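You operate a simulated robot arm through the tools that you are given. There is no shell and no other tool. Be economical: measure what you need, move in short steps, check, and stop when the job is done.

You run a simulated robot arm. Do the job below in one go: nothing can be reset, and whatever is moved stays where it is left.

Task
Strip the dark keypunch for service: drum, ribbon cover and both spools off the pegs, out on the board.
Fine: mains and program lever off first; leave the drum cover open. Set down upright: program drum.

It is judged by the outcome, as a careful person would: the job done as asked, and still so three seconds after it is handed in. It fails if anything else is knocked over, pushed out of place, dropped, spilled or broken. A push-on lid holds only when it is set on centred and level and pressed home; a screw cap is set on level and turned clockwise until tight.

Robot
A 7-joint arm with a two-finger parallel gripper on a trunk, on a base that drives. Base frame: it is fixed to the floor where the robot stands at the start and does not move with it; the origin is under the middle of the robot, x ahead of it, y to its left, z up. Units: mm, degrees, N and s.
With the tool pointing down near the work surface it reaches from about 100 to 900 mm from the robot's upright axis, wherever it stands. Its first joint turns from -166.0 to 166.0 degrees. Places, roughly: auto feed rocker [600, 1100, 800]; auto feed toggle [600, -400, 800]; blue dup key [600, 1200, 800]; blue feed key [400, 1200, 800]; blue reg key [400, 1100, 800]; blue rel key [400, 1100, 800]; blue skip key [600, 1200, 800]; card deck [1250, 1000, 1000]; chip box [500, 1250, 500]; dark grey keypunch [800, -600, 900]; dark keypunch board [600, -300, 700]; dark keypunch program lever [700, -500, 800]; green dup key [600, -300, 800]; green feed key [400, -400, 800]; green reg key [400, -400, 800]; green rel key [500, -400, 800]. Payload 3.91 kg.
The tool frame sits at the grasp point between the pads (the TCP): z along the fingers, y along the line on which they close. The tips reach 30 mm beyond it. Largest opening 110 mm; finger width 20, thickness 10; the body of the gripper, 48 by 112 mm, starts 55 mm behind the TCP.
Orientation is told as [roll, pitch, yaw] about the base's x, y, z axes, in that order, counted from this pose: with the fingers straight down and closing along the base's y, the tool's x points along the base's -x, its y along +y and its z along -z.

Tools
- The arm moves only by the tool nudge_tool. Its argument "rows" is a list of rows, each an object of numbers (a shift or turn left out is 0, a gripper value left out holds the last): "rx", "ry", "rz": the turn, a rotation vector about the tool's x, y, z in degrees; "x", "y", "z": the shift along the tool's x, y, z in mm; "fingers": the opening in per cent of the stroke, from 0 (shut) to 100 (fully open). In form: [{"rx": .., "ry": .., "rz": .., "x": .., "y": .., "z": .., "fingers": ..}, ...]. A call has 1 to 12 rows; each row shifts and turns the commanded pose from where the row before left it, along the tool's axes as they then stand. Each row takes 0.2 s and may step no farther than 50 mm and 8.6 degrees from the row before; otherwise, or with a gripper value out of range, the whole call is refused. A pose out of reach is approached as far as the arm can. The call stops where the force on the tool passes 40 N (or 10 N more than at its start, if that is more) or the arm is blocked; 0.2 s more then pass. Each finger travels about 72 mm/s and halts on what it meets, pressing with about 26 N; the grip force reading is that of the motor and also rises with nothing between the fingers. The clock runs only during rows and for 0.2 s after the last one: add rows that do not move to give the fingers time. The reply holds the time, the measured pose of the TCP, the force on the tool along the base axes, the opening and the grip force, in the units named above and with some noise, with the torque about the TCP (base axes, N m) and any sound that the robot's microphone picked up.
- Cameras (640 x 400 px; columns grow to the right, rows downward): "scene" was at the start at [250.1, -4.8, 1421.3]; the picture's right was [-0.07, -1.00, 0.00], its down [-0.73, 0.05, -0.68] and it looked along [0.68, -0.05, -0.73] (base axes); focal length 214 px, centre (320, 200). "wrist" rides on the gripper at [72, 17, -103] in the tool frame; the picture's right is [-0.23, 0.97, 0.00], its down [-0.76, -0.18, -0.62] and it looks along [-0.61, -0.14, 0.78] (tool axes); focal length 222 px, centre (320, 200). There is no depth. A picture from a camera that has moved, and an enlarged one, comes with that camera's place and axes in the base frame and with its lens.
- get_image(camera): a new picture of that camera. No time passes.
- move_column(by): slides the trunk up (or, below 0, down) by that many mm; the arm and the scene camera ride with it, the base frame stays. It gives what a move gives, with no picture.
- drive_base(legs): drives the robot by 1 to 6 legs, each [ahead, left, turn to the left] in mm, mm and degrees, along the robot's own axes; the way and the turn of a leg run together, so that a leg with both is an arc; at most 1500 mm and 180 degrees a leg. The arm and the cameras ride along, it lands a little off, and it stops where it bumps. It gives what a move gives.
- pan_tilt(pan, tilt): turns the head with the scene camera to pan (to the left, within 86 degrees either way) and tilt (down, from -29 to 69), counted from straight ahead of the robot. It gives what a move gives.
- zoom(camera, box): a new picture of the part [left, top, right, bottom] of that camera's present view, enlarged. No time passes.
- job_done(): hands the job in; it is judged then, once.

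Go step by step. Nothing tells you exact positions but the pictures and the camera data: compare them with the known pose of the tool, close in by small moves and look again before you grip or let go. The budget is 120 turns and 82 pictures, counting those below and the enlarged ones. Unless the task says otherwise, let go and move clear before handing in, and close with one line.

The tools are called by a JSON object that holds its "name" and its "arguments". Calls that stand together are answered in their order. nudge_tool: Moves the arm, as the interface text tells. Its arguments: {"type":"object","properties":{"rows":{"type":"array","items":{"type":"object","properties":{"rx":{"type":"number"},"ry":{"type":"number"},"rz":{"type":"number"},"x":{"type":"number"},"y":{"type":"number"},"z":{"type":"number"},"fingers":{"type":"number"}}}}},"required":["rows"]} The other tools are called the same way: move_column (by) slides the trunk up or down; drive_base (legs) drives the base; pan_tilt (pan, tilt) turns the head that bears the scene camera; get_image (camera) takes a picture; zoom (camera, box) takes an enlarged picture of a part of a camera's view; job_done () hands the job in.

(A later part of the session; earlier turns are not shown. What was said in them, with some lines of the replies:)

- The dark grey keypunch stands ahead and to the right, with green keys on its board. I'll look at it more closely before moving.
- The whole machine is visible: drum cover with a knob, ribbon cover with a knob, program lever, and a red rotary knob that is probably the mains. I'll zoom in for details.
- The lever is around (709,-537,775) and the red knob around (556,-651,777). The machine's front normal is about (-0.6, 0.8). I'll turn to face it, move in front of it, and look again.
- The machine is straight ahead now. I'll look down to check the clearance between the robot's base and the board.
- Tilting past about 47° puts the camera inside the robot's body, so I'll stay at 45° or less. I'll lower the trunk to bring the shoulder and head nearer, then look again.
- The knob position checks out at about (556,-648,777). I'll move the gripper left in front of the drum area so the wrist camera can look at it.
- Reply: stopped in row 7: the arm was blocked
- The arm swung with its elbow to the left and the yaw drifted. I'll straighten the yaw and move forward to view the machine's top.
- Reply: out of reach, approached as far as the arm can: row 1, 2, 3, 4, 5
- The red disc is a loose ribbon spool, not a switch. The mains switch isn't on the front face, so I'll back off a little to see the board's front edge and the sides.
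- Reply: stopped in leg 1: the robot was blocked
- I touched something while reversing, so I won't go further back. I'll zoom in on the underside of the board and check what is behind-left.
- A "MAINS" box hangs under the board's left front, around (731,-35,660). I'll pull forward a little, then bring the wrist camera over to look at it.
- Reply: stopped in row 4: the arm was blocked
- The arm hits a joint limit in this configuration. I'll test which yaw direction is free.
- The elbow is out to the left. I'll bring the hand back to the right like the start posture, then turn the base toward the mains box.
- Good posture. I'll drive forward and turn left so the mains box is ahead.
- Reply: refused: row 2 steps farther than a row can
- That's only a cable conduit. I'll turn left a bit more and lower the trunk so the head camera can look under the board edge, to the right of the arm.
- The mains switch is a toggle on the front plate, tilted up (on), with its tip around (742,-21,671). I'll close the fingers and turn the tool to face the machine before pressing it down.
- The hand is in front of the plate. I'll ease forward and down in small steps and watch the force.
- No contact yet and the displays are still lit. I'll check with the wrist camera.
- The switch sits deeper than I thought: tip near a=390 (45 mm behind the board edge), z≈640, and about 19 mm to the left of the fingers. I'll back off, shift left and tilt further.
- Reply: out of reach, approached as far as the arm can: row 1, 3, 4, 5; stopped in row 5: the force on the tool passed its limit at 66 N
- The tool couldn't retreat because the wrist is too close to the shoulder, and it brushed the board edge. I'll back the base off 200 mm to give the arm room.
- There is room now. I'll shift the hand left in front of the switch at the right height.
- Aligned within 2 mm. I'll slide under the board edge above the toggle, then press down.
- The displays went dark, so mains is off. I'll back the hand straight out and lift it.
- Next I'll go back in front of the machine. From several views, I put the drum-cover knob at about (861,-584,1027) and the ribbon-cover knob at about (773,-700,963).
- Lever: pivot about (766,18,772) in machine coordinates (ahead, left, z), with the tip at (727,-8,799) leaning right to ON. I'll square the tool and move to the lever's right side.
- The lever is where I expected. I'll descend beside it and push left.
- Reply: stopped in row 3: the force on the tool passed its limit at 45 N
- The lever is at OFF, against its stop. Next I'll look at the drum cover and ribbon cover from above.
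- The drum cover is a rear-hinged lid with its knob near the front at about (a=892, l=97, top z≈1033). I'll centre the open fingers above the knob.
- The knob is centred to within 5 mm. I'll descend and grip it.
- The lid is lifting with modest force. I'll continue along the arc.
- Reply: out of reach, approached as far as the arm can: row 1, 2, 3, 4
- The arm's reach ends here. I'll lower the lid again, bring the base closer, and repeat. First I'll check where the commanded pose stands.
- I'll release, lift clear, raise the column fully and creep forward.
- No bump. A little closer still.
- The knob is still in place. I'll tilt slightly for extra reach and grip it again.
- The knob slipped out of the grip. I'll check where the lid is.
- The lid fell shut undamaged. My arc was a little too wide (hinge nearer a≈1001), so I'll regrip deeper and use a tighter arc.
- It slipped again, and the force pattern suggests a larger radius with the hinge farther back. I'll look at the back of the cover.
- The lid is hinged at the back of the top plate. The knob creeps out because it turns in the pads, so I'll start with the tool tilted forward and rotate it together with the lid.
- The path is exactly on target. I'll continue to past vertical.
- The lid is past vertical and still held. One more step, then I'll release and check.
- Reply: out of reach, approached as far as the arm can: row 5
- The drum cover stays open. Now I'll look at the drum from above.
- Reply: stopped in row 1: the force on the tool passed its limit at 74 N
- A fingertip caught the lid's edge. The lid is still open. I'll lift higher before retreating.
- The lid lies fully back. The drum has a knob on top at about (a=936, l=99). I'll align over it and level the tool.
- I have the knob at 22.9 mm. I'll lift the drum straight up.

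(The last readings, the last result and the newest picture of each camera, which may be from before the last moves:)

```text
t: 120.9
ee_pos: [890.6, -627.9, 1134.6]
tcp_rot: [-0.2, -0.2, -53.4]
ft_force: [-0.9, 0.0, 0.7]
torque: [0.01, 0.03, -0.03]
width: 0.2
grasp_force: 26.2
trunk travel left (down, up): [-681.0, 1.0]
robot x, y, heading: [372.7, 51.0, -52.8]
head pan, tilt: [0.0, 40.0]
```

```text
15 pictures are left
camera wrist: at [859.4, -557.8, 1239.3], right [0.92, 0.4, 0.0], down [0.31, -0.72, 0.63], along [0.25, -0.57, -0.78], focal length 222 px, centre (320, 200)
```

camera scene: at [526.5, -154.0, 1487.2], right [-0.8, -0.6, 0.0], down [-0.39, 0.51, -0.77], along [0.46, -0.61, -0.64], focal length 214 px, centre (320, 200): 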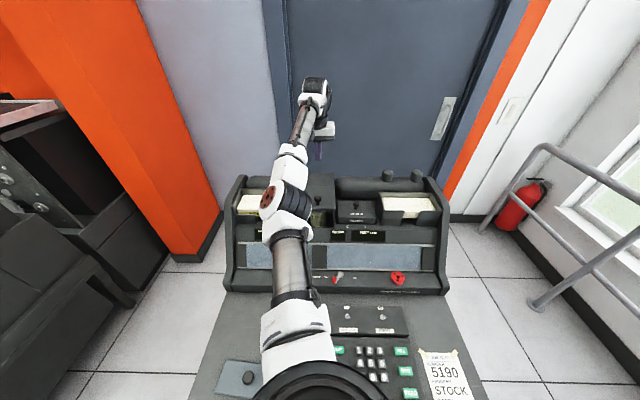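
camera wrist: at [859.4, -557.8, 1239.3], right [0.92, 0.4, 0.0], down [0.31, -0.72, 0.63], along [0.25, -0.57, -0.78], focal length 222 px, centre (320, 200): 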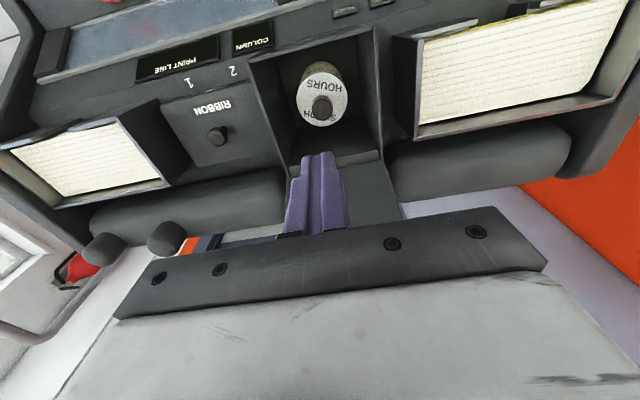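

The grip was only on the very top of the knob. I'll regrip about 14 mm lower.

{"name": "nudge_tool", "arguments": {"rows": [{"fingers": 60}, {"z": 45}, {"z": 45}, {"z": 40}, {"z": 8}, {"z": 5}, {}]}}

{"name": "nudge_tool", "arguments": {"rows": [{"fingers": 0}, {}, {}, {}]}}

```text
t: 122.5
ee_pos: [891.3, -628.0, 992.8]
tcp_rot: [0.0, -0.2, -53.3]
ft_force: [-0.6, 0.1, 0.1]
torque: [0.04, -0.02, -0.02]
width: 66.2
grasp_force: 0.2
trunk travel left (down, up): [-681.0, 1.0]
robot x, y, heading: [368.6, 48.7, -52.9]
head pan, tilt: [0.0, 40.0]
```

```text
t: 123.5
ee_pos: [889.6, -628.3, 992.0]
tcp_rot: [0.0, -0.2, -53.3]
ft_force: [0.1, -0.2, 0.6]
torque: [0.02, -0.04, 0.01]
width: 22.9
grasp_force: 26.6
trunk travel left (down, up): [-681.0, 1.0]
robot x, y, heading: [370.0, 49.0, -53.0]
head pan, tilt: [0.0, 40.0]
```

{"name": "nudge_tool", "arguments": {"rows": [{"fingers": 40}, {"z": 4}, {"z": 4}, {"z": 4}, {"fingers": 0}, {}, {}]}}

{"name": "nudge_tool", "arguments": {"rows": [{"z": -5}, {"z": -8}, {}]}}

```text
t: 125.1
ee_pos: [890.4, -627.9, 981.4]
tcp_rot: [0.0, -0.3, -53.3]
ft_force: [0.0, 0.9, 1.2]
torque: [-0.03, -0.01, 0.0]
width: 23.6
grasp_force: 25.6
trunk travel left (down, up): [-681.0, 1.0]
robot x, y, heading: [375.0, 49.1, -53.1]
head pan, tilt: [0.0, 40.0]
```

```text
t: 125.9
ee_pos: [892.3, -628.3, 993.3]
tcp_rot: [0.0, -0.1, -53.3]
ft_force: [-0.4, 2.1, -3.9]
torque: [0.16, 0.01, 0.0]
width: 23.2
grasp_force: 25.6
trunk travel left (down, up): [-681.0, 1.0]
robot x, y, heading: [370.6, 47.4, -53.1]
head pan, tilt: [0.0, 40.0]
```

It carries weight now. I'll lift it clear.

{"name": "nudge_tool", "arguments": {"rows": [{"z": -15}, {"z": -30}, {"z": -35}, {"z": -35}, {"z": -25}, {}]}}

{"name": "get_image", "arguments": {"camera": "wrist"}}

```text
t: 127.3
ee_pos: [892.8, -627.8, 1133.4]
tcp_rot: [-0.1, -0.1, -53.3]
ft_force: [0.2, -0.3, -2.9]
torque: [0.04, 0.02, 0.0]
width: 23.0
grasp_force: 25.9
trunk travel left (down, up): [-681.0, 1.0]
robot x, y, heading: [373.1, 48.3, -53.1]
head pan, tilt: [0.0, 40.0]
```

```text
14 pictures are left
camera wrist: at [861.1, -558.6, 1237.4], right [0.92, 0.4, 0.0], down [0.31, -0.72, 0.63], along [0.25, -0.57, -0.78], focal length 222 px, centre (320, 200)
```

wrist: 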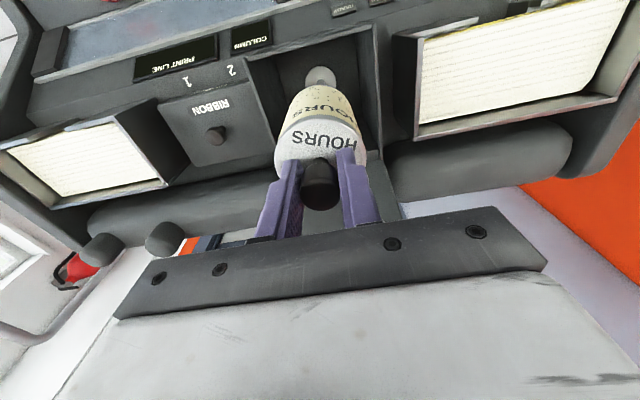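

The drum is off its spindle. I'll carry it back over the free left part of the board.

{"name": "nudge_tool", "arguments": {"rows": [{"x": 49}, {"x": 49}, {"x": 49}, {"x": 49}, {"x": 49}, {"x": 49, "y": 5}, {"x": 12, "y": 35}, {"y": 35}, {}]}}

{"name": "move_column", "arguments": {"by": -290}}

{"name": "get_image", "arguments": {"camera": "wrist"}}

```text
t: 129.3
ee_pos: [768.4, -337.5, 1132.0]
tcp_rot: [0.0, -0.1, -53.5]
ft_force: [-0.1, 0.4, -3.8]
torque: [0.02, -0.01, 0.04]
width: 23.3
grasp_force: 25.7
trunk travel left (down, up): [-681.0, 1.0]
robot x, y, heading: [373.0, 52.0, -52.6]
head pan, tilt: [0.0, 40.0]
```

```text
t: 132.2
ee_pos: [767.4, -336.6, 840.9]
tcp_rot: [0.0, -0.3, -53.3]
ft_force: [-0.9, -0.5, -2.5]
torque: [-0.01, 0.02, -0.02]
width: 23.3
grasp_force: 26.5
trunk travel left (down, up): [-391.0, 291.0]
robot x, y, heading: [371.8, 48.5, -52.8]
head pan, tilt: [0.0, 40.0]
```

```text
13 pictures are left
camera wrist: at [737.7, -267.3, 945.4], right [0.92, 0.4, 0.0], down [0.31, -0.72, 0.63], along [0.25, -0.57, -0.78], focal length 222 px, centre (320, 200)
```

wrist: 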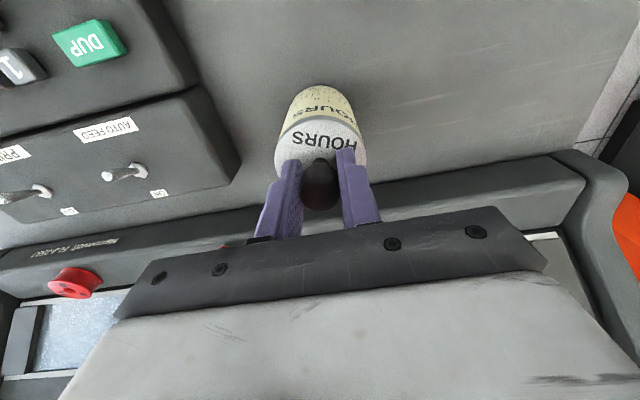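

Free board below. I'll lower until it touches.

{"name": "nudge_tool", "arguments": {"rows": [{"z": 20}, {"z": 12}, {"z": 4}, {}]}}

{"name": "nudge_tool", "arguments": {"rows": [{"z": 2.5}, {"z": 2.5}, {"z": 2.5}, {}]}}

```text
t: 132.6
ee_pos: [768.5, -336.5, 839.4]
tcp_rot: [0.0, -0.6, -53.3]
ft_force: [-5.2, 3.2, 16.6]
torque: [0.9, 0.65, 0.11]
width: 23.2
grasp_force: 26.2
trunk travel left (down, up): [-391.0, 291.0]
robot x, y, heading: [374.6, 44.2, -53.0]
head pan, tilt: [0.0, 40.0]
stopped in row 1: the force on the tool passed its limit at 62 N (the readings are from after the stop); the commanded pose is now the measured one
```

```text
t: 133.0
ee_pos: [769.1, -336.3, 839.5]
tcp_rot: [0.0, -1.0, -53.3]
ft_force: [-5.6, 3.6, 25.9]
torque: [0.92, 0.63, -0.03]
width: 23.4
grasp_force: 26.1
trunk travel left (down, up): [-391.0, 291.0]
robot x, y, heading: [374.3, 49.3, -52.7]
head pan, tilt: [0.0, 40.0]
stopped in row 2: the force on the tool passed its limit at 44 N (the readings are from after the stop); the commanded pose is now the measured one
```

Contact came earlier than expected, so the drum is taller than I thought. I'll verify visually.

{"name": "nudge_tool", "arguments": {"rows": [{"z": -4}, {}]}}

{"name": "pan_tilt", "arguments": {"pan": -5, "tilt": 38}}

{"name": "get_image", "arguments": {"camera": "scene"}}

```text
t: 133.6
ee_pos: [770.0, -337.5, 841.2]
tcp_rot: [-0.2, -0.6, -53.3]
ft_force: [-1.0, -1.1, -2.8]
torque: [0.02, 0.01, 0.0]
width: 23.4
grasp_force: 25.9
trunk travel left (down, up): [-391.0, 291.0]
robot x, y, heading: [372.4, 47.3, -52.8]
head pan, tilt: [0.0, 40.0]
```

```text
t: 134.2
ee_pos: [768.6, -336.9, 840.7]
tcp_rot: [0.0, -0.7, -53.3]
ft_force: [-0.2, 0.0, -2.9]
torque: [0.01, -0.03, -0.02]
width: 23.3
grasp_force: 26.8
trunk travel left (down, up): [-391.0, 291.0]
robot x, y, heading: [372.8, 49.1, -52.9]
head pan, tilt: [-5.0, 38.0]
```

```text
12 pictures are left
camera scene: at [521.3, -160.0, 1200.1], right [-0.85, -0.53, 0.0], down [-0.33, 0.52, -0.79], along [0.42, -0.67, -0.62], focal length 214 px, centre (320, 200)
```

scene: 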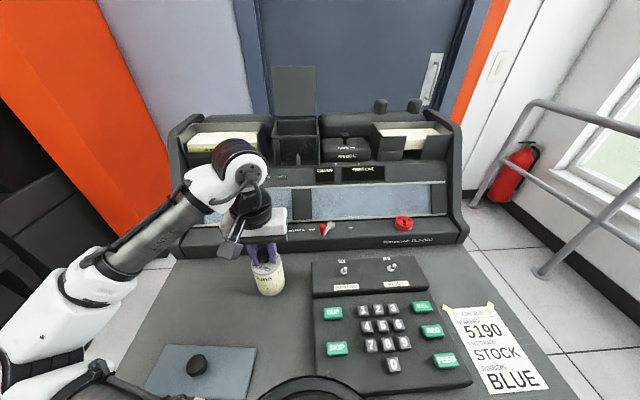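

The drum hangs just above the board. I'll lower the last millimetre or so and release gently.

{"name": "nudge_tool", "arguments": {"rows": [{"z": 1}, {"z": 0.8}, {}]}}

{"name": "nudge_tool", "arguments": {"rows": [{"fingers": 12}, {"fingers": 24}, {"fingers": 40}, {}, {"z": -25}, {"z": -40}, {"z": -40}, {"z": -40}]}}

{"name": "zoom", "arguments": {"camera": "scene", "box": [160, 50, 480, 300]}}

```text
t: 135.1
ee_pos: [769.3, -336.6, 841.1]
tcp_rot: [-0.2, -0.8, -53.3]
ft_force: [0.5, 1.3, 2.8]
torque: [0.0, -0.23, 0.01]
width: 23.3
grasp_force: 26.0
trunk travel left (down, up): [-391.0, 291.0]
robot x, y, heading: [372.7, 48.9, -52.6]
head pan, tilt: [-5.0, 38.0]
```

```text
t: 136.8
ee_pos: [769.3, -335.7, 984.4]
tcp_rot: [-0.2, -0.7, -53.3]
ft_force: [0.4, 0.6, 0.6]
torque: [-0.02, 0.01, -0.02]
width: 43.9
grasp_force: 0.0
trunk travel left (down, up): [-391.0, 291.0]
robot x, y, heading: [374.6, 45.8, -52.9]
head pan, tilt: [-5.0, 38.0]
```

```text
1.60 times, centred on (320, 175) of scene
camera zoom: at [521.0, -159.9, 1200.1], right [-0.85, -0.53, 0.0], down [-0.33, 0.52, -0.79], along [0.42, -0.67, -0.62], focal length 343 px, centre (320, 240)
```

zoom: 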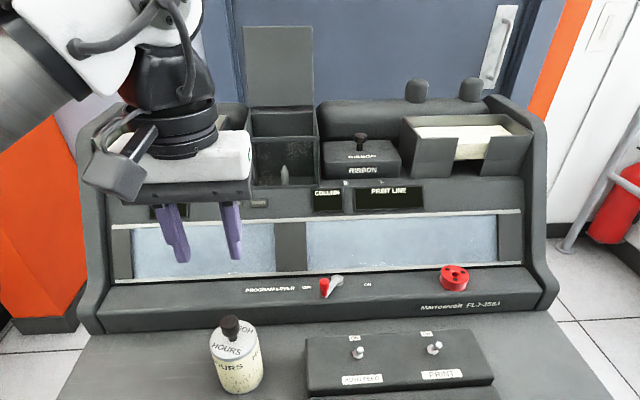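

The drum stands upright. Next is the ribbon cover: raise, move over its knob, and look.

{"name": "move_column", "arguments": {"by": 180}}

{"name": "nudge_tool", "arguments": {"rows": [{"x": -30, "y": -35}, {"x": -30, "y": -35}, {"x": -30, "y": -35}, {"x": -30, "y": -35}, {"x": -30, "y": -35}, {"x": -30, "y": -35}, {"x": -40, "fingers": 50}, {"x": -40}, {"x": -30}, {"z": 50}, {}]}}

{"name": "get_image", "arguments": {"camera": "wrist"}}

```text
t: 138.8
ee_pos: [770.1, -336.1, 1165.2]
tcp_rot: [0.0, -0.7, -53.4]
ft_force: [-0.9, 0.1, -0.2]
torque: [0.03, 0.02, 0.02]
width: 43.9
grasp_force: 0.1
trunk travel left (down, up): [-571.0, 111.0]
robot x, y, heading: [372.3, 49.1, -52.7]
head pan, tilt: [-5.0, 38.0]
```

```text
t: 141.2
ee_pos: [775.0, -694.3, 1119.0]
tcp_rot: [0.0, -0.9, -53.3]
ft_force: [-0.5, 0.4, -0.1]
torque: [-0.01, 0.05, 0.01]
width: 55.2
grasp_force: 0.0
trunk travel left (down, up): [-571.0, 111.0]
robot x, y, heading: [376.0, 48.8, -52.9]
head pan, tilt: [-5.0, 38.0]
```

```text
10 pictures are left
camera wrist: at [744.8, -624.1, 1223.2], right [0.92, 0.4, 0.0], down [0.31, -0.71, 0.63], along [0.25, -0.58, -0.77], focal length 222 px, centre (320, 200)
```

wrist: 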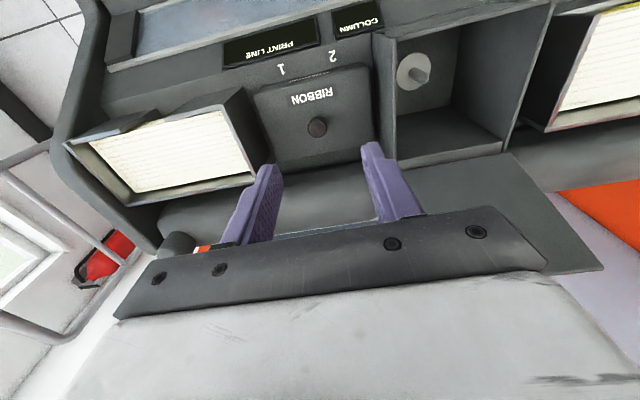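

{"name": "nudge_tool", "arguments": {"rows": [{"x": -22, "y": -9}, {"z": 45}, {"z": 25}, {}]}}

{"name": "zoom", "arguments": {"camera": "wrist", "box": [200, 60, 440, 210]}}

```text
t: 142.2
ee_pos: [782.9, -718.0, 1048.6]
tcp_rot: [-0.2, -0.7, -53.4]
ft_force: [0.4, 0.2, 0.5]
torque: [-0.03, 0.01, 0.01]
width: 55.2
grasp_force: 0.1
trunk travel left (down, up): [-571.0, 111.0]
robot x, y, heading: [374.0, 46.8, -53.0]
head pan, tilt: [-5.0, 38.0]
```

```text
2.67 times, centred on (320, 135) of wrist
camera zoom: at [750.9, -648.2, 1153.2], right [0.92, 0.4, 0.0], down [0.31, -0.71, 0.63], along [0.25, -0.58, -0.77], focal length 592 px, centre (320, 373)
```

zoom: 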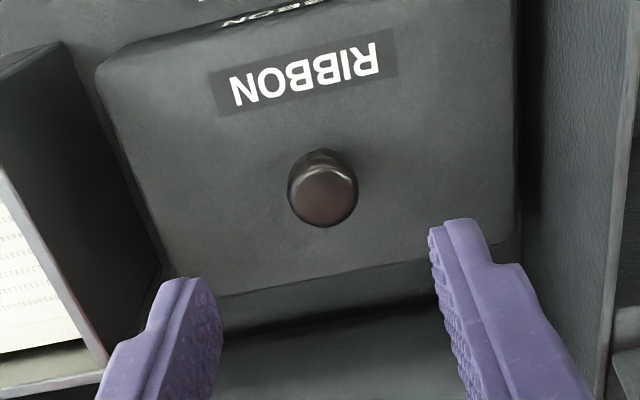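

Aligned. The cap top is at about z=965, so I'll descend and grip.

{"name": "nudge_tool", "arguments": {"rows": [{"z": 40}, {"z": 26}, {"z": 12}, {}, {"fingers": 0}, {}, {}, {}]}}

{"name": "nudge_tool", "arguments": {"rows": [{"z": -5}, {"z": -5}, {"z": -10}, {}]}}

```text
t: 144.1
ee_pos: [781.8, -718.5, 972.0]
tcp_rot: [-0.1, -0.7, -53.2]
ft_force: [-0.1, 0.4, -0.3]
torque: [0.0, -0.02, -0.01]
width: 22.9
grasp_force: 26.0
trunk travel left (down, up): [-571.0, 111.0]
robot x, y, heading: [373.2, 43.5, -52.7]
head pan, tilt: [-5.0, 38.0]
```

```text
t: 145.1
ee_pos: [781.0, -719.2, 992.1]
tcp_rot: [-0.2, -0.7, -53.3]
ft_force: [-0.4, 0.5, -1.1]
torque: [0.02, -0.02, -0.02]
width: 22.9
grasp_force: 25.5
trunk travel left (down, up): [-571.0, 111.0]
robot x, y, heading: [372.9, 46.3, -52.6]
head pan, tilt: [-5.0, 38.0]
```

{"name": "nudge_tool", "arguments": {"rows": [{"z": -30}, {"z": -40}, {"z": -40}, {"z": -30}, {}]}}

{"name": "get_image", "arguments": {"camera": "wrist"}}

```text
t: 146.2
ee_pos: [781.2, -717.2, 1131.2]
tcp_rot: [-0.1, -0.7, -53.2]
ft_force: [0.5, 0.4, 0.3]
torque: [0.0, 0.02, -0.01]
width: 22.6
grasp_force: 26.1
trunk travel left (down, up): [-571.0, 111.0]
robot x, y, heading: [377.4, 45.4, -53.2]
head pan, tilt: [-5.0, 38.0]
```

```text
8 pictures are left
camera wrist: at [749.8, -647.5, 1234.7], right [0.92, 0.4, 0.0], down [0.31, -0.71, 0.63], along [0.25, -0.58, -0.77], focal length 222 px, centre (320, 200)
```

wrist: 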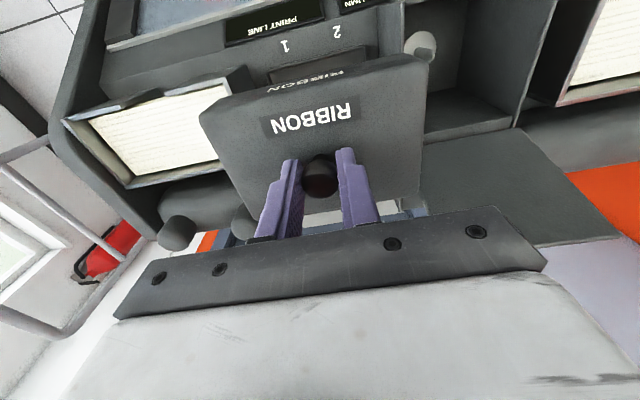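

The ribbon cover is off. I'll carry it back and set it on the left of the board beyond the drum.

{"name": "nudge_tool", "arguments": {"rows": [{"x": 47}, {"x": 47}, {"x": 47}, {"x": 47}, {"x": 45, "y": 15}, {"x": 45, "y": 15}, {"x": 45, "y": 15}, {"y": 45}, {"y": 45}, {"y": 45}, {"y": 45}, {}]}}

{"name": "nudge_tool", "arguments": {"rows": [{"y": 45}, {"y": 45}, {"y": 40}, {}]}}

{"name": "move_column", "arguments": {"by": -250}}

```text
t: 148.8
ee_pos: [769.2, -323.7, 1127.7]
tcp_rot: [-0.1, -0.7, -53.3]
ft_force: [-0.8, -0.6, -1.0]
torque: [0.01, 0.01, 0.02]
width: 22.9
grasp_force: 25.9
trunk travel left (down, up): [-571.0, 111.0]
robot x, y, heading: [373.5, 46.4, -52.9]
head pan, tilt: [-5.0, 38.0]
```

```text
t: 149.8
ee_pos: [873.2, -245.7, 1127.5]
tcp_rot: [-0.1, -0.7, -53.3]
ft_force: [-0.7, -0.6, -0.8]
torque: [-0.01, -0.02, -0.03]
width: 22.7
grasp_force: 25.9
trunk travel left (down, up): [-571.0, 111.0]
robot x, y, heading: [370.6, 47.8, -52.9]
head pan, tilt: [-5.0, 38.0]
```

```text
t: 152.4
ee_pos: [871.9, -246.2, 876.7]
tcp_rot: [-0.1, -0.7, -53.3]
ft_force: [0.4, 0.1, -0.7]
torque: [-0.03, 0.02, 0.03]
width: 22.7
grasp_force: 25.6
trunk travel left (down, up): [-321.0, 361.0]
robot x, y, heading: [369.5, 46.7, -53.1]
head pan, tilt: [-5.0, 38.0]
```

{"name": "nudge_tool", "arguments": {"rows": [{"z": 15}, {"z": 10}, {"z": 8}, {"z": 6}, {"z": 5}, {"z": 4}, {"z": 4}, {"z": 4}, {"z": 3}, {}]}}

{"name": "zoom", "arguments": {"camera": "scene", "box": [100, 150, 420, 350]}}

```text
t: 154.6
ee_pos: [872.1, -246.2, 817.7]
tcp_rot: [-0.3, -0.8, -53.4]
ft_force: [-0.1, 0.1, -1.7]
torque: [0.0, 0.02, 0.0]
width: 22.7
grasp_force: 26.1
trunk travel left (down, up): [-321.0, 361.0]
robot x, y, heading: [375.3, 47.9, -52.9]
head pan, tilt: [-5.0, 38.0]
```

```text
2.00 times, centred on (260, 250) of scene
camera zoom: at [521.2, -160.0, 1130.2], right [-0.85, -0.53, 0.0], down [-0.33, 0.52, -0.79], along [0.42, -0.67, -0.62], focal length 429 px, centre (440, 100)
```

zoom: 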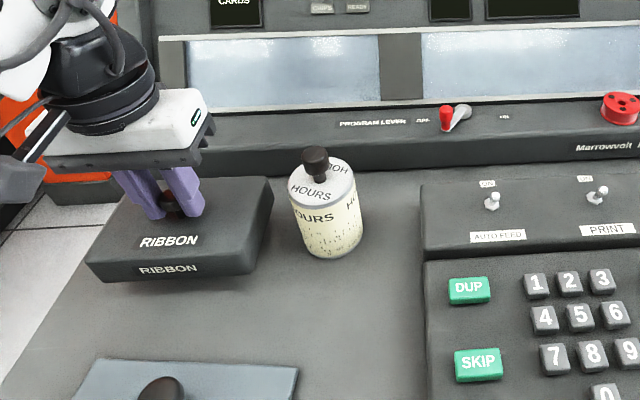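

Still a little above the board. I'll continue down in small steps.

{"name": "nudge_tool", "arguments": {"rows": [{"z": 3}, {"z": 3}, {"z": 3}, {"z": 3}, {"z": 3}, {"z": 3}, {"z": 3}, {"z": 3}, {"z": 3}, {"z": 3}, {}]}}

```text
t: 157.0
ee_pos: [873.5, -246.5, 790.4]
tcp_rot: [-0.2, -0.9, -53.4]
ft_force: [1.4, -0.8, 17.7]
torque: [-0.1, -0.11, -0.01]
width: 22.9
grasp_force: 25.8
trunk travel left (down, up): [-321.0, 361.0]
robot x, y, heading: [372.3, 48.7, -52.8]
head pan, tilt: [-5.0, 38.0]
```

It is resting on the board. I'll release and go look at the spools.

{"name": "nudge_tool", "arguments": {"rows": [{"z": -1, "fingers": 12}, {"fingers": 25}, {"fingers": 45}, {}, {"z": -30}, {"z": -45}, {"z": -45}, {"z": -45}]}}

{"name": "move_column", "arguments": {"by": 230}}

{"name": "nudge_tool", "arguments": {"rows": [{"y": -45}, {"y": -45}, {"y": -45}, {"y": -45}, {"y": -45}, {"y": -45}, {"y": -45}, {"y": -43}, {"x": -48}, {"x": -48}, {"x": -48}, {"x": -48}]}}

{"name": "nudge_tool", "arguments": {"rows": [{"x": -48}, {"x": -48}, {"z": 40}, {}]}}

{"name": "get_image", "arguments": {"camera": "wrist"}}

```text
t: 158.8
ee_pos: [875.4, -243.3, 946.6]
tcp_rot: [-2.0, -0.8, -53.4]
ft_force: [0.4, 0.1, 1.1]
torque: [-0.02, 0.06, 0.02]
width: 49.3
grasp_force: 0.1
trunk travel left (down, up): [-321.0, 361.0]
robot x, y, heading: [370.0, 54.1, -52.9]
head pan, tilt: [-5.0, 38.0]
```

```text
t: 161.2
ee_pos: [874.7, -241.5, 1178.1]
tcp_rot: [-2.0, -1.0, -53.2]
ft_force: [0.0, 1.0, 0.0]
torque: [0.0, 0.01, 0.01]
width: 49.6
grasp_force: 0.1
trunk travel left (down, up): [-551.0, 131.0]
robot x, y, heading: [370.9, 46.5, -53.2]
head pan, tilt: [-5.0, 38.0]
```

```text
t: 163.8
ee_pos: [700.9, -613.1, 1187.7]
tcp_rot: [-0.1, -0.7, -53.4]
ft_force: [0.6, 0.1, 0.2]
torque: [0.01, 0.02, 0.01]
width: 49.3
grasp_force: 0.2
trunk travel left (down, up): [-551.0, 131.0]
robot x, y, heading: [373.3, 46.8, -52.9]
head pan, tilt: [-5.0, 38.0]
```

```text
t: 164.8
ee_pos: [758.0, -691.8, 1149.9]
tcp_rot: [-0.1, -0.7, -53.3]
ft_force: [-0.7, -0.1, 0.7]
torque: [0.0, -0.01, -0.03]
width: 49.4
grasp_force: 0.1
trunk travel left (down, up): [-551.0, 131.0]
robot x, y, heading: [374.5, 47.2, -52.7]
head pan, tilt: [-5.0, 38.0]
```

```text
6 pictures are left
camera wrist: at [726.6, -621.2, 1253.1], right [0.92, 0.4, 0.0], down [0.31, -0.71, 0.63], along [0.25, -0.58, -0.77], focal length 222 px, centre (320, 200)
```

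wrist: 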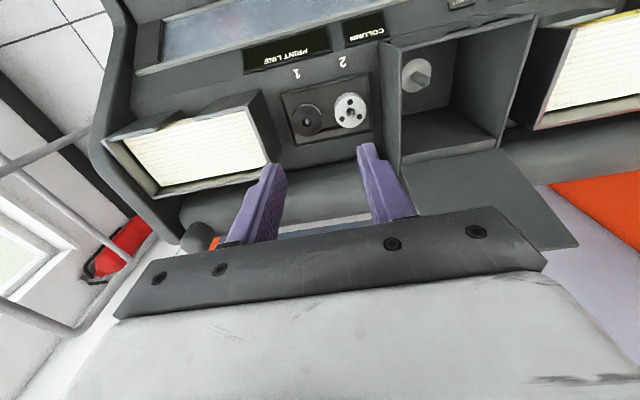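

Two spools: #1 (right, dark) near (a=943, l=-79) and #2 (left, light) near (a=943, l=-12). The gap between them is narrow, so I'll turn the gripper 90° to close front to back.

{"name": "nudge_tool", "arguments": {"rows": [{"x": -34, "y": 35, "fingers": 68}, {"rz": 8.5}, {"rz": 8.5}, {"rz": 8.5}, {"rz": 8.5}, {"rz": 8.5}, {"rz": 8.5}, {"rz": 8.5}, {"rz": 8.5}, {"rz": 8.5}, {"rz": 8.5}, {"rz": 5}]}}

{"name": "nudge_tool", "arguments": {"rows": [{"z": 45}, {"z": 45}, {"z": 20}, {}]}}

{"name": "get_image", "arguments": {"camera": "wrist"}}

```text
t: 167.4
ee_pos: [805.9, -696.7, 1148.7]
tcp_rot: [0.7, -0.1, -143.4]
ft_force: [-0.6, 0.0, -0.4]
torque: [0.02, -0.02, -0.04]
width: 74.7
grasp_force: 0.1
trunk travel left (down, up): [-551.0, 131.0]
robot x, y, heading: [375.0, 48.8, -52.9]
head pan, tilt: [-5.0, 38.0]
```

```text
t: 168.4
ee_pos: [806.7, -697.1, 1039.5]
tcp_rot: [0.7, -0.2, -143.4]
ft_force: [0.9, -0.4, 0.0]
torque: [-0.04, 0.0, -0.03]
width: 74.8
grasp_force: 0.0
trunk travel left (down, up): [-551.0, 131.0]
robot x, y, heading: [375.0, 50.1, -53.0]
head pan, tilt: [-5.0, 38.0]
```

```text
5 pictures are left
camera wrist: at [872.8, -665.7, 1144.0], right [0.4, -0.92, 0.01], down [-0.72, -0.31, 0.62], along [-0.57, -0.26, -0.78], focal length 222 px, centre (320, 200)
```

wrist: 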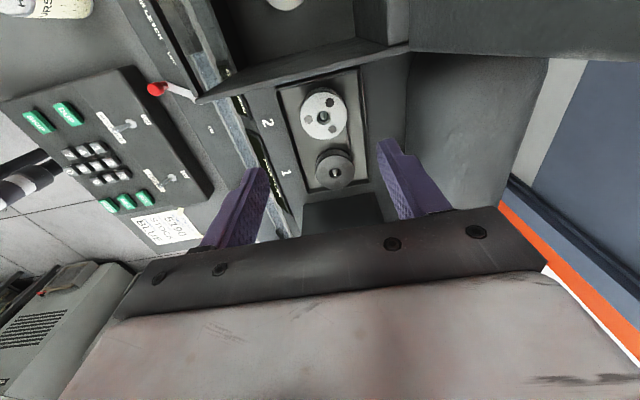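

Both spool centres agree across two views at z≈920. I'll descend onto spool #2.

{"name": "nudge_tool", "arguments": {"rows": [{"x": -1, "y": 2.5, "z": 45}, {"z": 45}, {"z": 14}, {"z": 4}, {}]}}

{"name": "nudge_tool", "arguments": {"rows": [{"fingers": 0}, {}, {}, {}]}}

```text
t: 169.4
ee_pos: [808.2, -701.9, 943.1]
tcp_rot: [1.5, -0.4, -143.3]
ft_force: [-0.3, 0.8, 20.4]
torque: [0.81, 0.38, 0.17]
width: 75.0
grasp_force: 0.3
trunk travel left (down, up): [-551.0, 131.0]
robot x, y, heading: [373.1, 44.3, -52.7]
head pan, tilt: [-5.0, 38.0]
stopped in row 4: the force on the tool passed its limit at 46 N (the readings are from after the stop); the commanded pose is now the measured one
```

```text
t: 170.4
ee_pos: [807.7, -703.0, 939.4]
tcp_rot: [1.3, -0.4, -143.3]
ft_force: [0.1, -3.1, 8.1]
torque: [0.06, 0.1, 0.01]
width: 44.3
grasp_force: 26.2
trunk travel left (down, up): [-551.0, 131.0]
robot x, y, heading: [373.9, 48.6, -53.2]
head pan, tilt: [-5.0, 38.0]
```

Gripped at 44 mm. Lifting.

{"name": "nudge_tool", "arguments": {"rows": [{"z": -8}, {"z": -12}, {"z": -20}, {"z": -30}, {}]}}

{"name": "zoom", "arguments": {"camera": "wrist", "box": [200, 60, 456, 220]}}

```text
t: 171.6
ee_pos: [807.3, -702.5, 1006.0]
tcp_rot: [1.2, -0.3, -143.4]
ft_force: [-0.9, 0.1, -0.7]
torque: [0.01, -0.02, 0.02]
width: 44.3
grasp_force: 26.0
trunk travel left (down, up): [-551.0, 131.0]
robot x, y, heading: [370.5, 46.4, -52.9]
head pan, tilt: [-5.0, 38.0]
```

```text
2.50 times, centred on (328, 140) of wrist
camera zoom: at [874.2, -669.2, 1112.2], right [0.4, -0.92, 0.02], down [-0.72, -0.3, 0.62], along [-0.56, -0.27, -0.78], focal length 555 px, centre (300, 350)
```

zoom: 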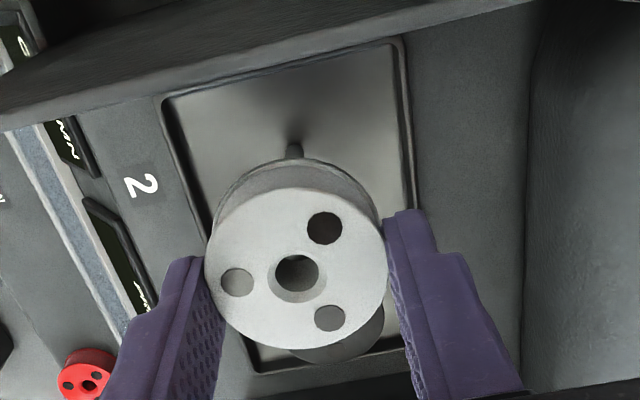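

Spool #2 is off its peg. I'll carry it to a free spot just left of the keyboard, around (a=540, l=110).

{"name": "nudge_tool", "arguments": {"rows": [{"z": -40}, {"y": -45}, {"y": -45}, {"y": -45}, {"y": -45}, {"y": -45}, {"y": -45}, {"y": -45}, {"y": -45, "x": 10}, {"y": -30, "x": 37}, {"x": 38}, {"x": 38}]}}

{"name": "move_column", "arguments": {"by": -240}}

```text
t: 174.2
ee_pos: [672.1, -313.0, 1038.8]
tcp_rot: [1.3, -0.3, -143.3]
ft_force: [1.6, -0.4, 0.2]
torque: [0.02, -0.02, 0.04]
width: 44.0
grasp_force: 25.8
trunk travel left (down, up): [-551.0, 131.0]
robot x, y, heading: [370.7, 49.4, -53.0]
head pan, tilt: [-5.0, 38.0]
```

```text
t: 176.7
ee_pos: [672.8, -313.4, 799.3]
tcp_rot: [1.2, -0.2, -143.3]
ft_force: [-0.5, 0.0, -0.4]
torque: [0.0, 0.01, 0.05]
width: 44.1
grasp_force: 26.4
trunk travel left (down, up): [-311.0, 371.0]
robot x, y, heading: [370.0, 48.6, -52.6]
head pan, tilt: [-5.0, 38.0]
```

{"name": "nudge_tool", "arguments": {"rows": [{"y": -12}, {"z": 20}, {"z": 10}, {"z": 5}, {"z": 3}, {"z": 3}, {"z": 3}, {}]}}

```text
t: 178.5
ee_pos: [666.8, -306.5, 757.1]
tcp_rot: [1.2, -0.3, -143.2]
ft_force: [-0.1, 0.6, -2.0]
torque: [-0.01, 0.01, -0.04]
width: 44.4
grasp_force: 26.1
trunk travel left (down, up): [-311.0, 371.0]
robot x, y, heading: [370.1, 48.4, -52.9]
head pan, tilt: [-5.0, 38.0]
```

{"name": "nudge_tool", "arguments": {"rows": [{"z": 2}, {"z": 2}, {"z": 2}, {"z": 2}, {"z": 2}, {}]}}

```text
t: 179.9
ee_pos: [671.3, -310.3, 751.9]
tcp_rot: [1.4, -0.2, -143.2]
ft_force: [-5.0, 2.6, 17.4]
torque: [0.37, 0.35, 0.1]
width: 43.7
grasp_force: 26.4
out of reach, approached as far as the arm can: row 1, 4
trunk travel left (down, up): [-311.0, 371.0]
robot x, y, heading: [371.2, 47.1, -53.0]
head pan, tilt: [-5.0, 38.0]
```

It is in contact with the board, so I'll release. Then I'll return for spool #1.

{"name": "nudge_tool", "arguments": {"rows": [{"z": -1, "fingers": 46}, {"fingers": 55}, {"fingers": 60}, {}, {"z": -30}, {"z": -40}, {"z": -40}]}}

{"name": "move_column", "arguments": {"by": 240}}

{"name": "nudge_tool", "arguments": {"rows": [{"x": -45}, {"x": -45}, {"x": -45}, {"x": -45}, {"x": -5, "y": 40}, {"y": 45}, {"y": 45}, {"y": 45}, {"y": 45}, {"y": 45}, {"y": 45}, {"y": 45}]}}

```text
t: 181.5
ee_pos: [670.2, -307.4, 860.5]
tcp_rot: [1.3, -0.4, -143.3]
ft_force: [0.7, 0.4, 0.2]
torque: [0.0, 0.03, -0.02]
width: 66.0
grasp_force: 0.0
trunk travel left (down, up): [-311.0, 371.0]
robot x, y, heading: [372.9, 48.4, -52.9]
head pan, tilt: [-5.0, 38.0]
```

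```text
t: 184.0
ee_pos: [669.5, -306.5, 1100.2]
tcp_rot: [1.3, -0.3, -143.3]
ft_force: [0.0, -1.2, -0.5]
torque: [0.02, 0.0, -0.02]
width: 66.1
grasp_force: 0.1
trunk travel left (down, up): [-551.0, 131.0]
robot x, y, heading: [371.2, 47.9, -52.8]
head pan, tilt: [-5.0, 38.0]
```

```text
t: 186.6
ee_pos: [734.7, -703.2, 1109.1]
tcp_rot: [1.3, -0.3, -143.4]
ft_force: [0.6, -0.1, 0.7]
torque: [0.0, -0.01, -0.02]
width: 66.0
grasp_force: 0.1
trunk travel left (down, up): [-551.0, 131.0]
robot x, y, heading: [370.7, 43.5, -52.9]
head pan, tilt: [-5.0, 38.0]
```

{"name": "nudge_tool", "arguments": {"rows": [{"x": -4, "y": 42}, {"z": 45}, {"z": 35}, {}]}}

{"name": "get_image", "arguments": {"camera": "wrist"}}

```text
t: 187.6
ee_pos: [757.0, -739.1, 1030.1]
tcp_rot: [1.3, -0.3, -143.1]
ft_force: [-0.5, 0.5, 0.4]
torque: [-0.03, 0.0, 0.04]
width: 66.0
grasp_force: 0.1
trunk travel left (down, up): [-551.0, 131.0]
robot x, y, heading: [371.0, 48.4, -52.6]
head pan, tilt: [-5.0, 38.0]
```

```text
3 pictures are left
camera wrist: at [822.8, -706.9, 1134.4], right [0.4, -0.92, 0.02], down [-0.72, -0.3, 0.62], along [-0.56, -0.27, -0.78], focal length 222 px, centre (320, 200)
```

wrist: 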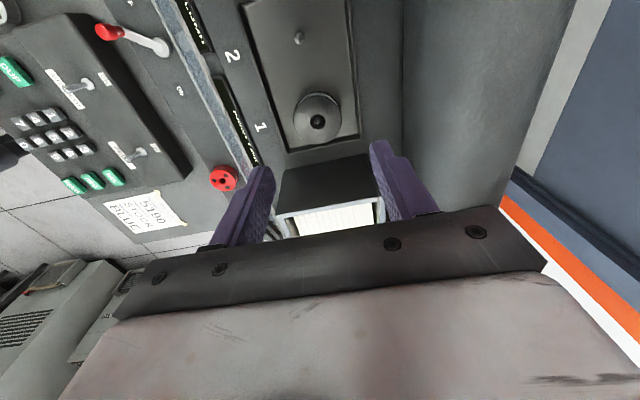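

Spool #1 is centred and the hopper wall is clear. I'll descend and grip.

{"name": "nudge_tool", "arguments": {"rows": [{"x": 0.5, "z": 40}, {"z": 30}, {"z": 12}, {"z": 4}, {"fingers": 0}, {}, {}, {}]}}

```text
t: 189.4
ee_pos: [757.9, -742.3, 943.3]
tcp_rot: [1.3, -0.4, -143.3]
ft_force: [-1.9, 2.9, -0.8]
torque: [0.09, 0.05, 0.02]
width: 44.3
grasp_force: 26.3
trunk travel left (down, up): [-551.0, 131.0]
robot x, y, heading: [370.8, 49.5, -52.8]
head pan, tilt: [-5.0, 38.0]
```

{"name": "nudge_tool", "arguments": {"rows": [{"fingers": 48}, {"z": 3}, {"z": 3}, {"fingers": 0}, {}, {}]}}

{"name": "nudge_tool", "arguments": {"rows": [{"z": -8}, {"z": -12}, {"z": -20}, {"z": -40}, {"z": -20}, {}]}}

```text
t: 190.8
ee_pos: [757.2, -742.5, 937.8]
tcp_rot: [1.3, -0.3, -143.3]
ft_force: [-0.8, 1.8, 0.5]
torque: [0.07, 0.06, -0.02]
width: 44.5
grasp_force: 25.9
trunk travel left (down, up): [-551.0, 131.0]
robot x, y, heading: [376.1, 49.7, -52.8]
head pan, tilt: [-5.0, 38.0]
```

```text
t: 192.2
ee_pos: [757.5, -739.0, 1038.7]
tcp_rot: [1.3, -0.3, -143.2]
ft_force: [0.4, 0.3, -1.0]
torque: [0.02, 0.02, -0.02]
width: 44.1
grasp_force: 25.5
trunk travel left (down, up): [-551.0, 131.0]
robot x, y, heading: [371.0, 47.0, -52.9]
head pan, tilt: [-5.0, 38.0]
```

Spool #1 is off. I'll carry it back over the board.

{"name": "nudge_tool", "arguments": {"rows": [{"z": -25}, {"y": -46}, {"y": -46}, {"y": -46}, {"y": -46}, {"y": -46}, {"y": -46}, {"y": -46}, {"y": -40, "x": 20}, {"x": 45}, {"x": 45}, {"x": 45}]}}

{"name": "drive_base", "arguments": {"legs": [[-100, 0, 0]]}}

{"name": "nudge_tool", "arguments": {"rows": [{"x": 45}, {}]}}

{"name": "move_column", "arguments": {"by": -240}}

```text
t: 194.8
ee_pos: [664.0, -355.5, 1054.7]
tcp_rot: [1.3, -0.3, -143.3]
ft_force: [0.1, 0.4, 0.2]
torque: [-0.03, 0.01, 0.0]
width: 44.1
grasp_force: 26.1
trunk travel left (down, up): [-551.0, 131.0]
robot x, y, heading: [372.4, 50.7, -53.0]
head pan, tilt: [-5.0, 38.0]
```

```text
t: 196.0
ee_pos: [604.3, -277.3, 1055.5]
tcp_rot: [1.4, -0.3, -143.3]
ft_force: [0.5, 0.4, -0.5]
torque: [-0.01, -0.01, 0.01]
width: 44.5
grasp_force: 25.7
trunk travel left (down, up): [-551.0, 131.0]
robot x, y, heading: [313.4, 126.4, -52.8]
head pan, tilt: [-5.0, 38.0]
```

```text
t: 196.6
ee_pos: [639.8, -251.1, 1053.6]
tcp_rot: [1.4, -0.4, -143.3]
ft_force: [0.4, -0.2, -0.5]
torque: [-0.02, 0.01, 0.01]
width: 44.3
grasp_force: 26.3
trunk travel left (down, up): [-551.0, 131.0]
robot x, y, heading: [313.4, 126.2, -53.0]
head pan, tilt: [-5.0, 38.0]
```

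```text
t: 199.1
ee_pos: [641.0, -250.5, 813.9]
tcp_rot: [1.2, -0.3, -143.3]
ft_force: [-0.4, -0.5, -0.2]
torque: [0.02, 0.01, -0.01]
width: 44.3
grasp_force: 25.4
trunk travel left (down, up): [-311.0, 371.0]
robot x, y, heading: [316.2, 126.7, -53.1]
head pan, tilt: [-5.0, 38.0]
```

{"name": "nudge_tool", "arguments": {"rows": [{"y": -14}, {"z": 25}, {}]}}

{"name": "get_image", "arguments": {"camera": "scene"}}

```text
t: 199.9
ee_pos: [631.6, -240.0, 786.1]
tcp_rot: [1.4, -0.2, -143.3]
ft_force: [0.2, 0.6, 0.0]
torque: [0.01, -0.02, 0.0]
width: 44.2
grasp_force: 25.8
trunk travel left (down, up): [-311.0, 371.0]
robot x, y, heading: [309.0, 127.0, -52.9]
head pan, tilt: [-5.0, 38.0]
```

```text
2 pictures are left
camera scene: at [461.9, -81.4, 1120.2], right [-0.85, -0.53, 0.0], down [-0.33, 0.52, -0.79], along [0.42, -0.67, -0.62], focal length 214 px, centre (320, 200)
```

scene: 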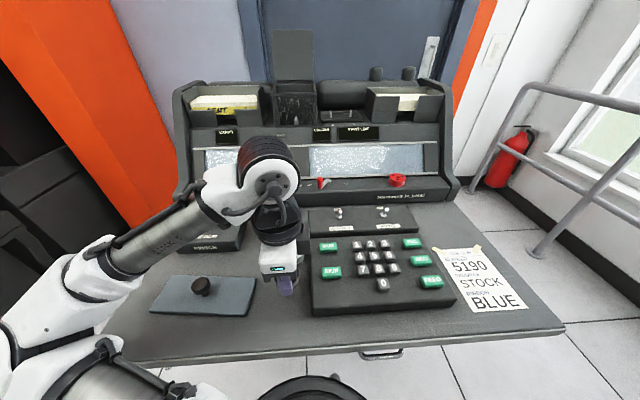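

The spot between the plate and the keyboard is free. Lowering.

{"name": "nudge_tool", "arguments": {"rows": [{"z": 15}, {"z": 8}, {"z": 4}, {"z": 3}, {"z": 2}, {"z": 2}, {"z": 2}, {}]}}

```text
t: 201.7
ee_pos: [632.5, -240.5, 752.9]
tcp_rot: [1.4, -0.4, -143.2]
ft_force: [2.8, -3.7, 20.6]
torque: [0.18, 0.01, 0.02]
width: 44.6
grasp_force: 26.0
trunk travel left (down, up): [-311.0, 371.0]
robot x, y, heading: [311.3, 127.6, -52.9]
head pan, tilt: [-5.0, 38.0]
```

Contact with the board. I'll release, lift clear and check everything.

{"name": "nudge_tool", "arguments": {"rows": [{"z": -1, "fingers": 46}, {"fingers": 55}, {"fingers": 58}, {}, {"z": -30}, {"z": -40}, {"z": -45}, {"z": -45}, {"z": -45}]}}

{"name": "nudge_tool", "arguments": {"rows": [{"x": -45}, {"x": -45}, {"x": -45}, {"x": -45}, {"x": -45}, {"x": -45}, {}]}}

{"name": "get_image", "arguments": {"camera": "scene"}}

```text
t: 203.7
ee_pos: [630.8, -236.4, 957.8]
tcp_rot: [1.2, -0.6, -143.4]
ft_force: [0.2, -0.8, 0.1]
torque: [0.02, -0.02, 0.0]
width: 63.6
grasp_force: 0.1
trunk travel left (down, up): [-311.0, 371.0]
robot x, y, heading: [311.2, 126.0, -52.8]
head pan, tilt: [-5.0, 38.0]
```

```text
t: 205.3
ee_pos: [412.6, -398.0, 959.5]
tcp_rot: [1.3, -0.3, -143.2]
ft_force: [-0.7, -0.4, -0.4]
torque: [0.0, 0.04, -0.01]
width: 63.5
grasp_force: 0.1
trunk travel left (down, up): [-311.0, 371.0]
robot x, y, heading: [314.8, 125.3, -53.1]
head pan, tilt: [-5.0, 38.0]
```

```text
1 pictures are left
camera scene: at [461.8, -81.4, 1120.2], right [-0.85, -0.53, 0.0], down [-0.33, 0.52, -0.79], along [0.42, -0.67, -0.62], focal length 214 px, centre (320, 200)
```

scene: 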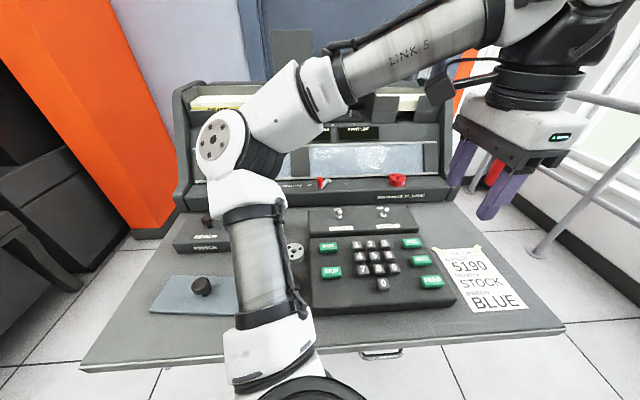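

{"name": "job_done", "arguments": {}}

```text
The job is handed in.
```

The job is handed in: mains and program lever are off and the drum cover is left open. The drum stands upright on the board, with the ribbon cover and both spools beside it. In the last picture the arm hid the drum and spool #1. I saw the drum upright right after setting it down. I know spool #1 is on the board only from the contact force and the empty gripper afterwards.
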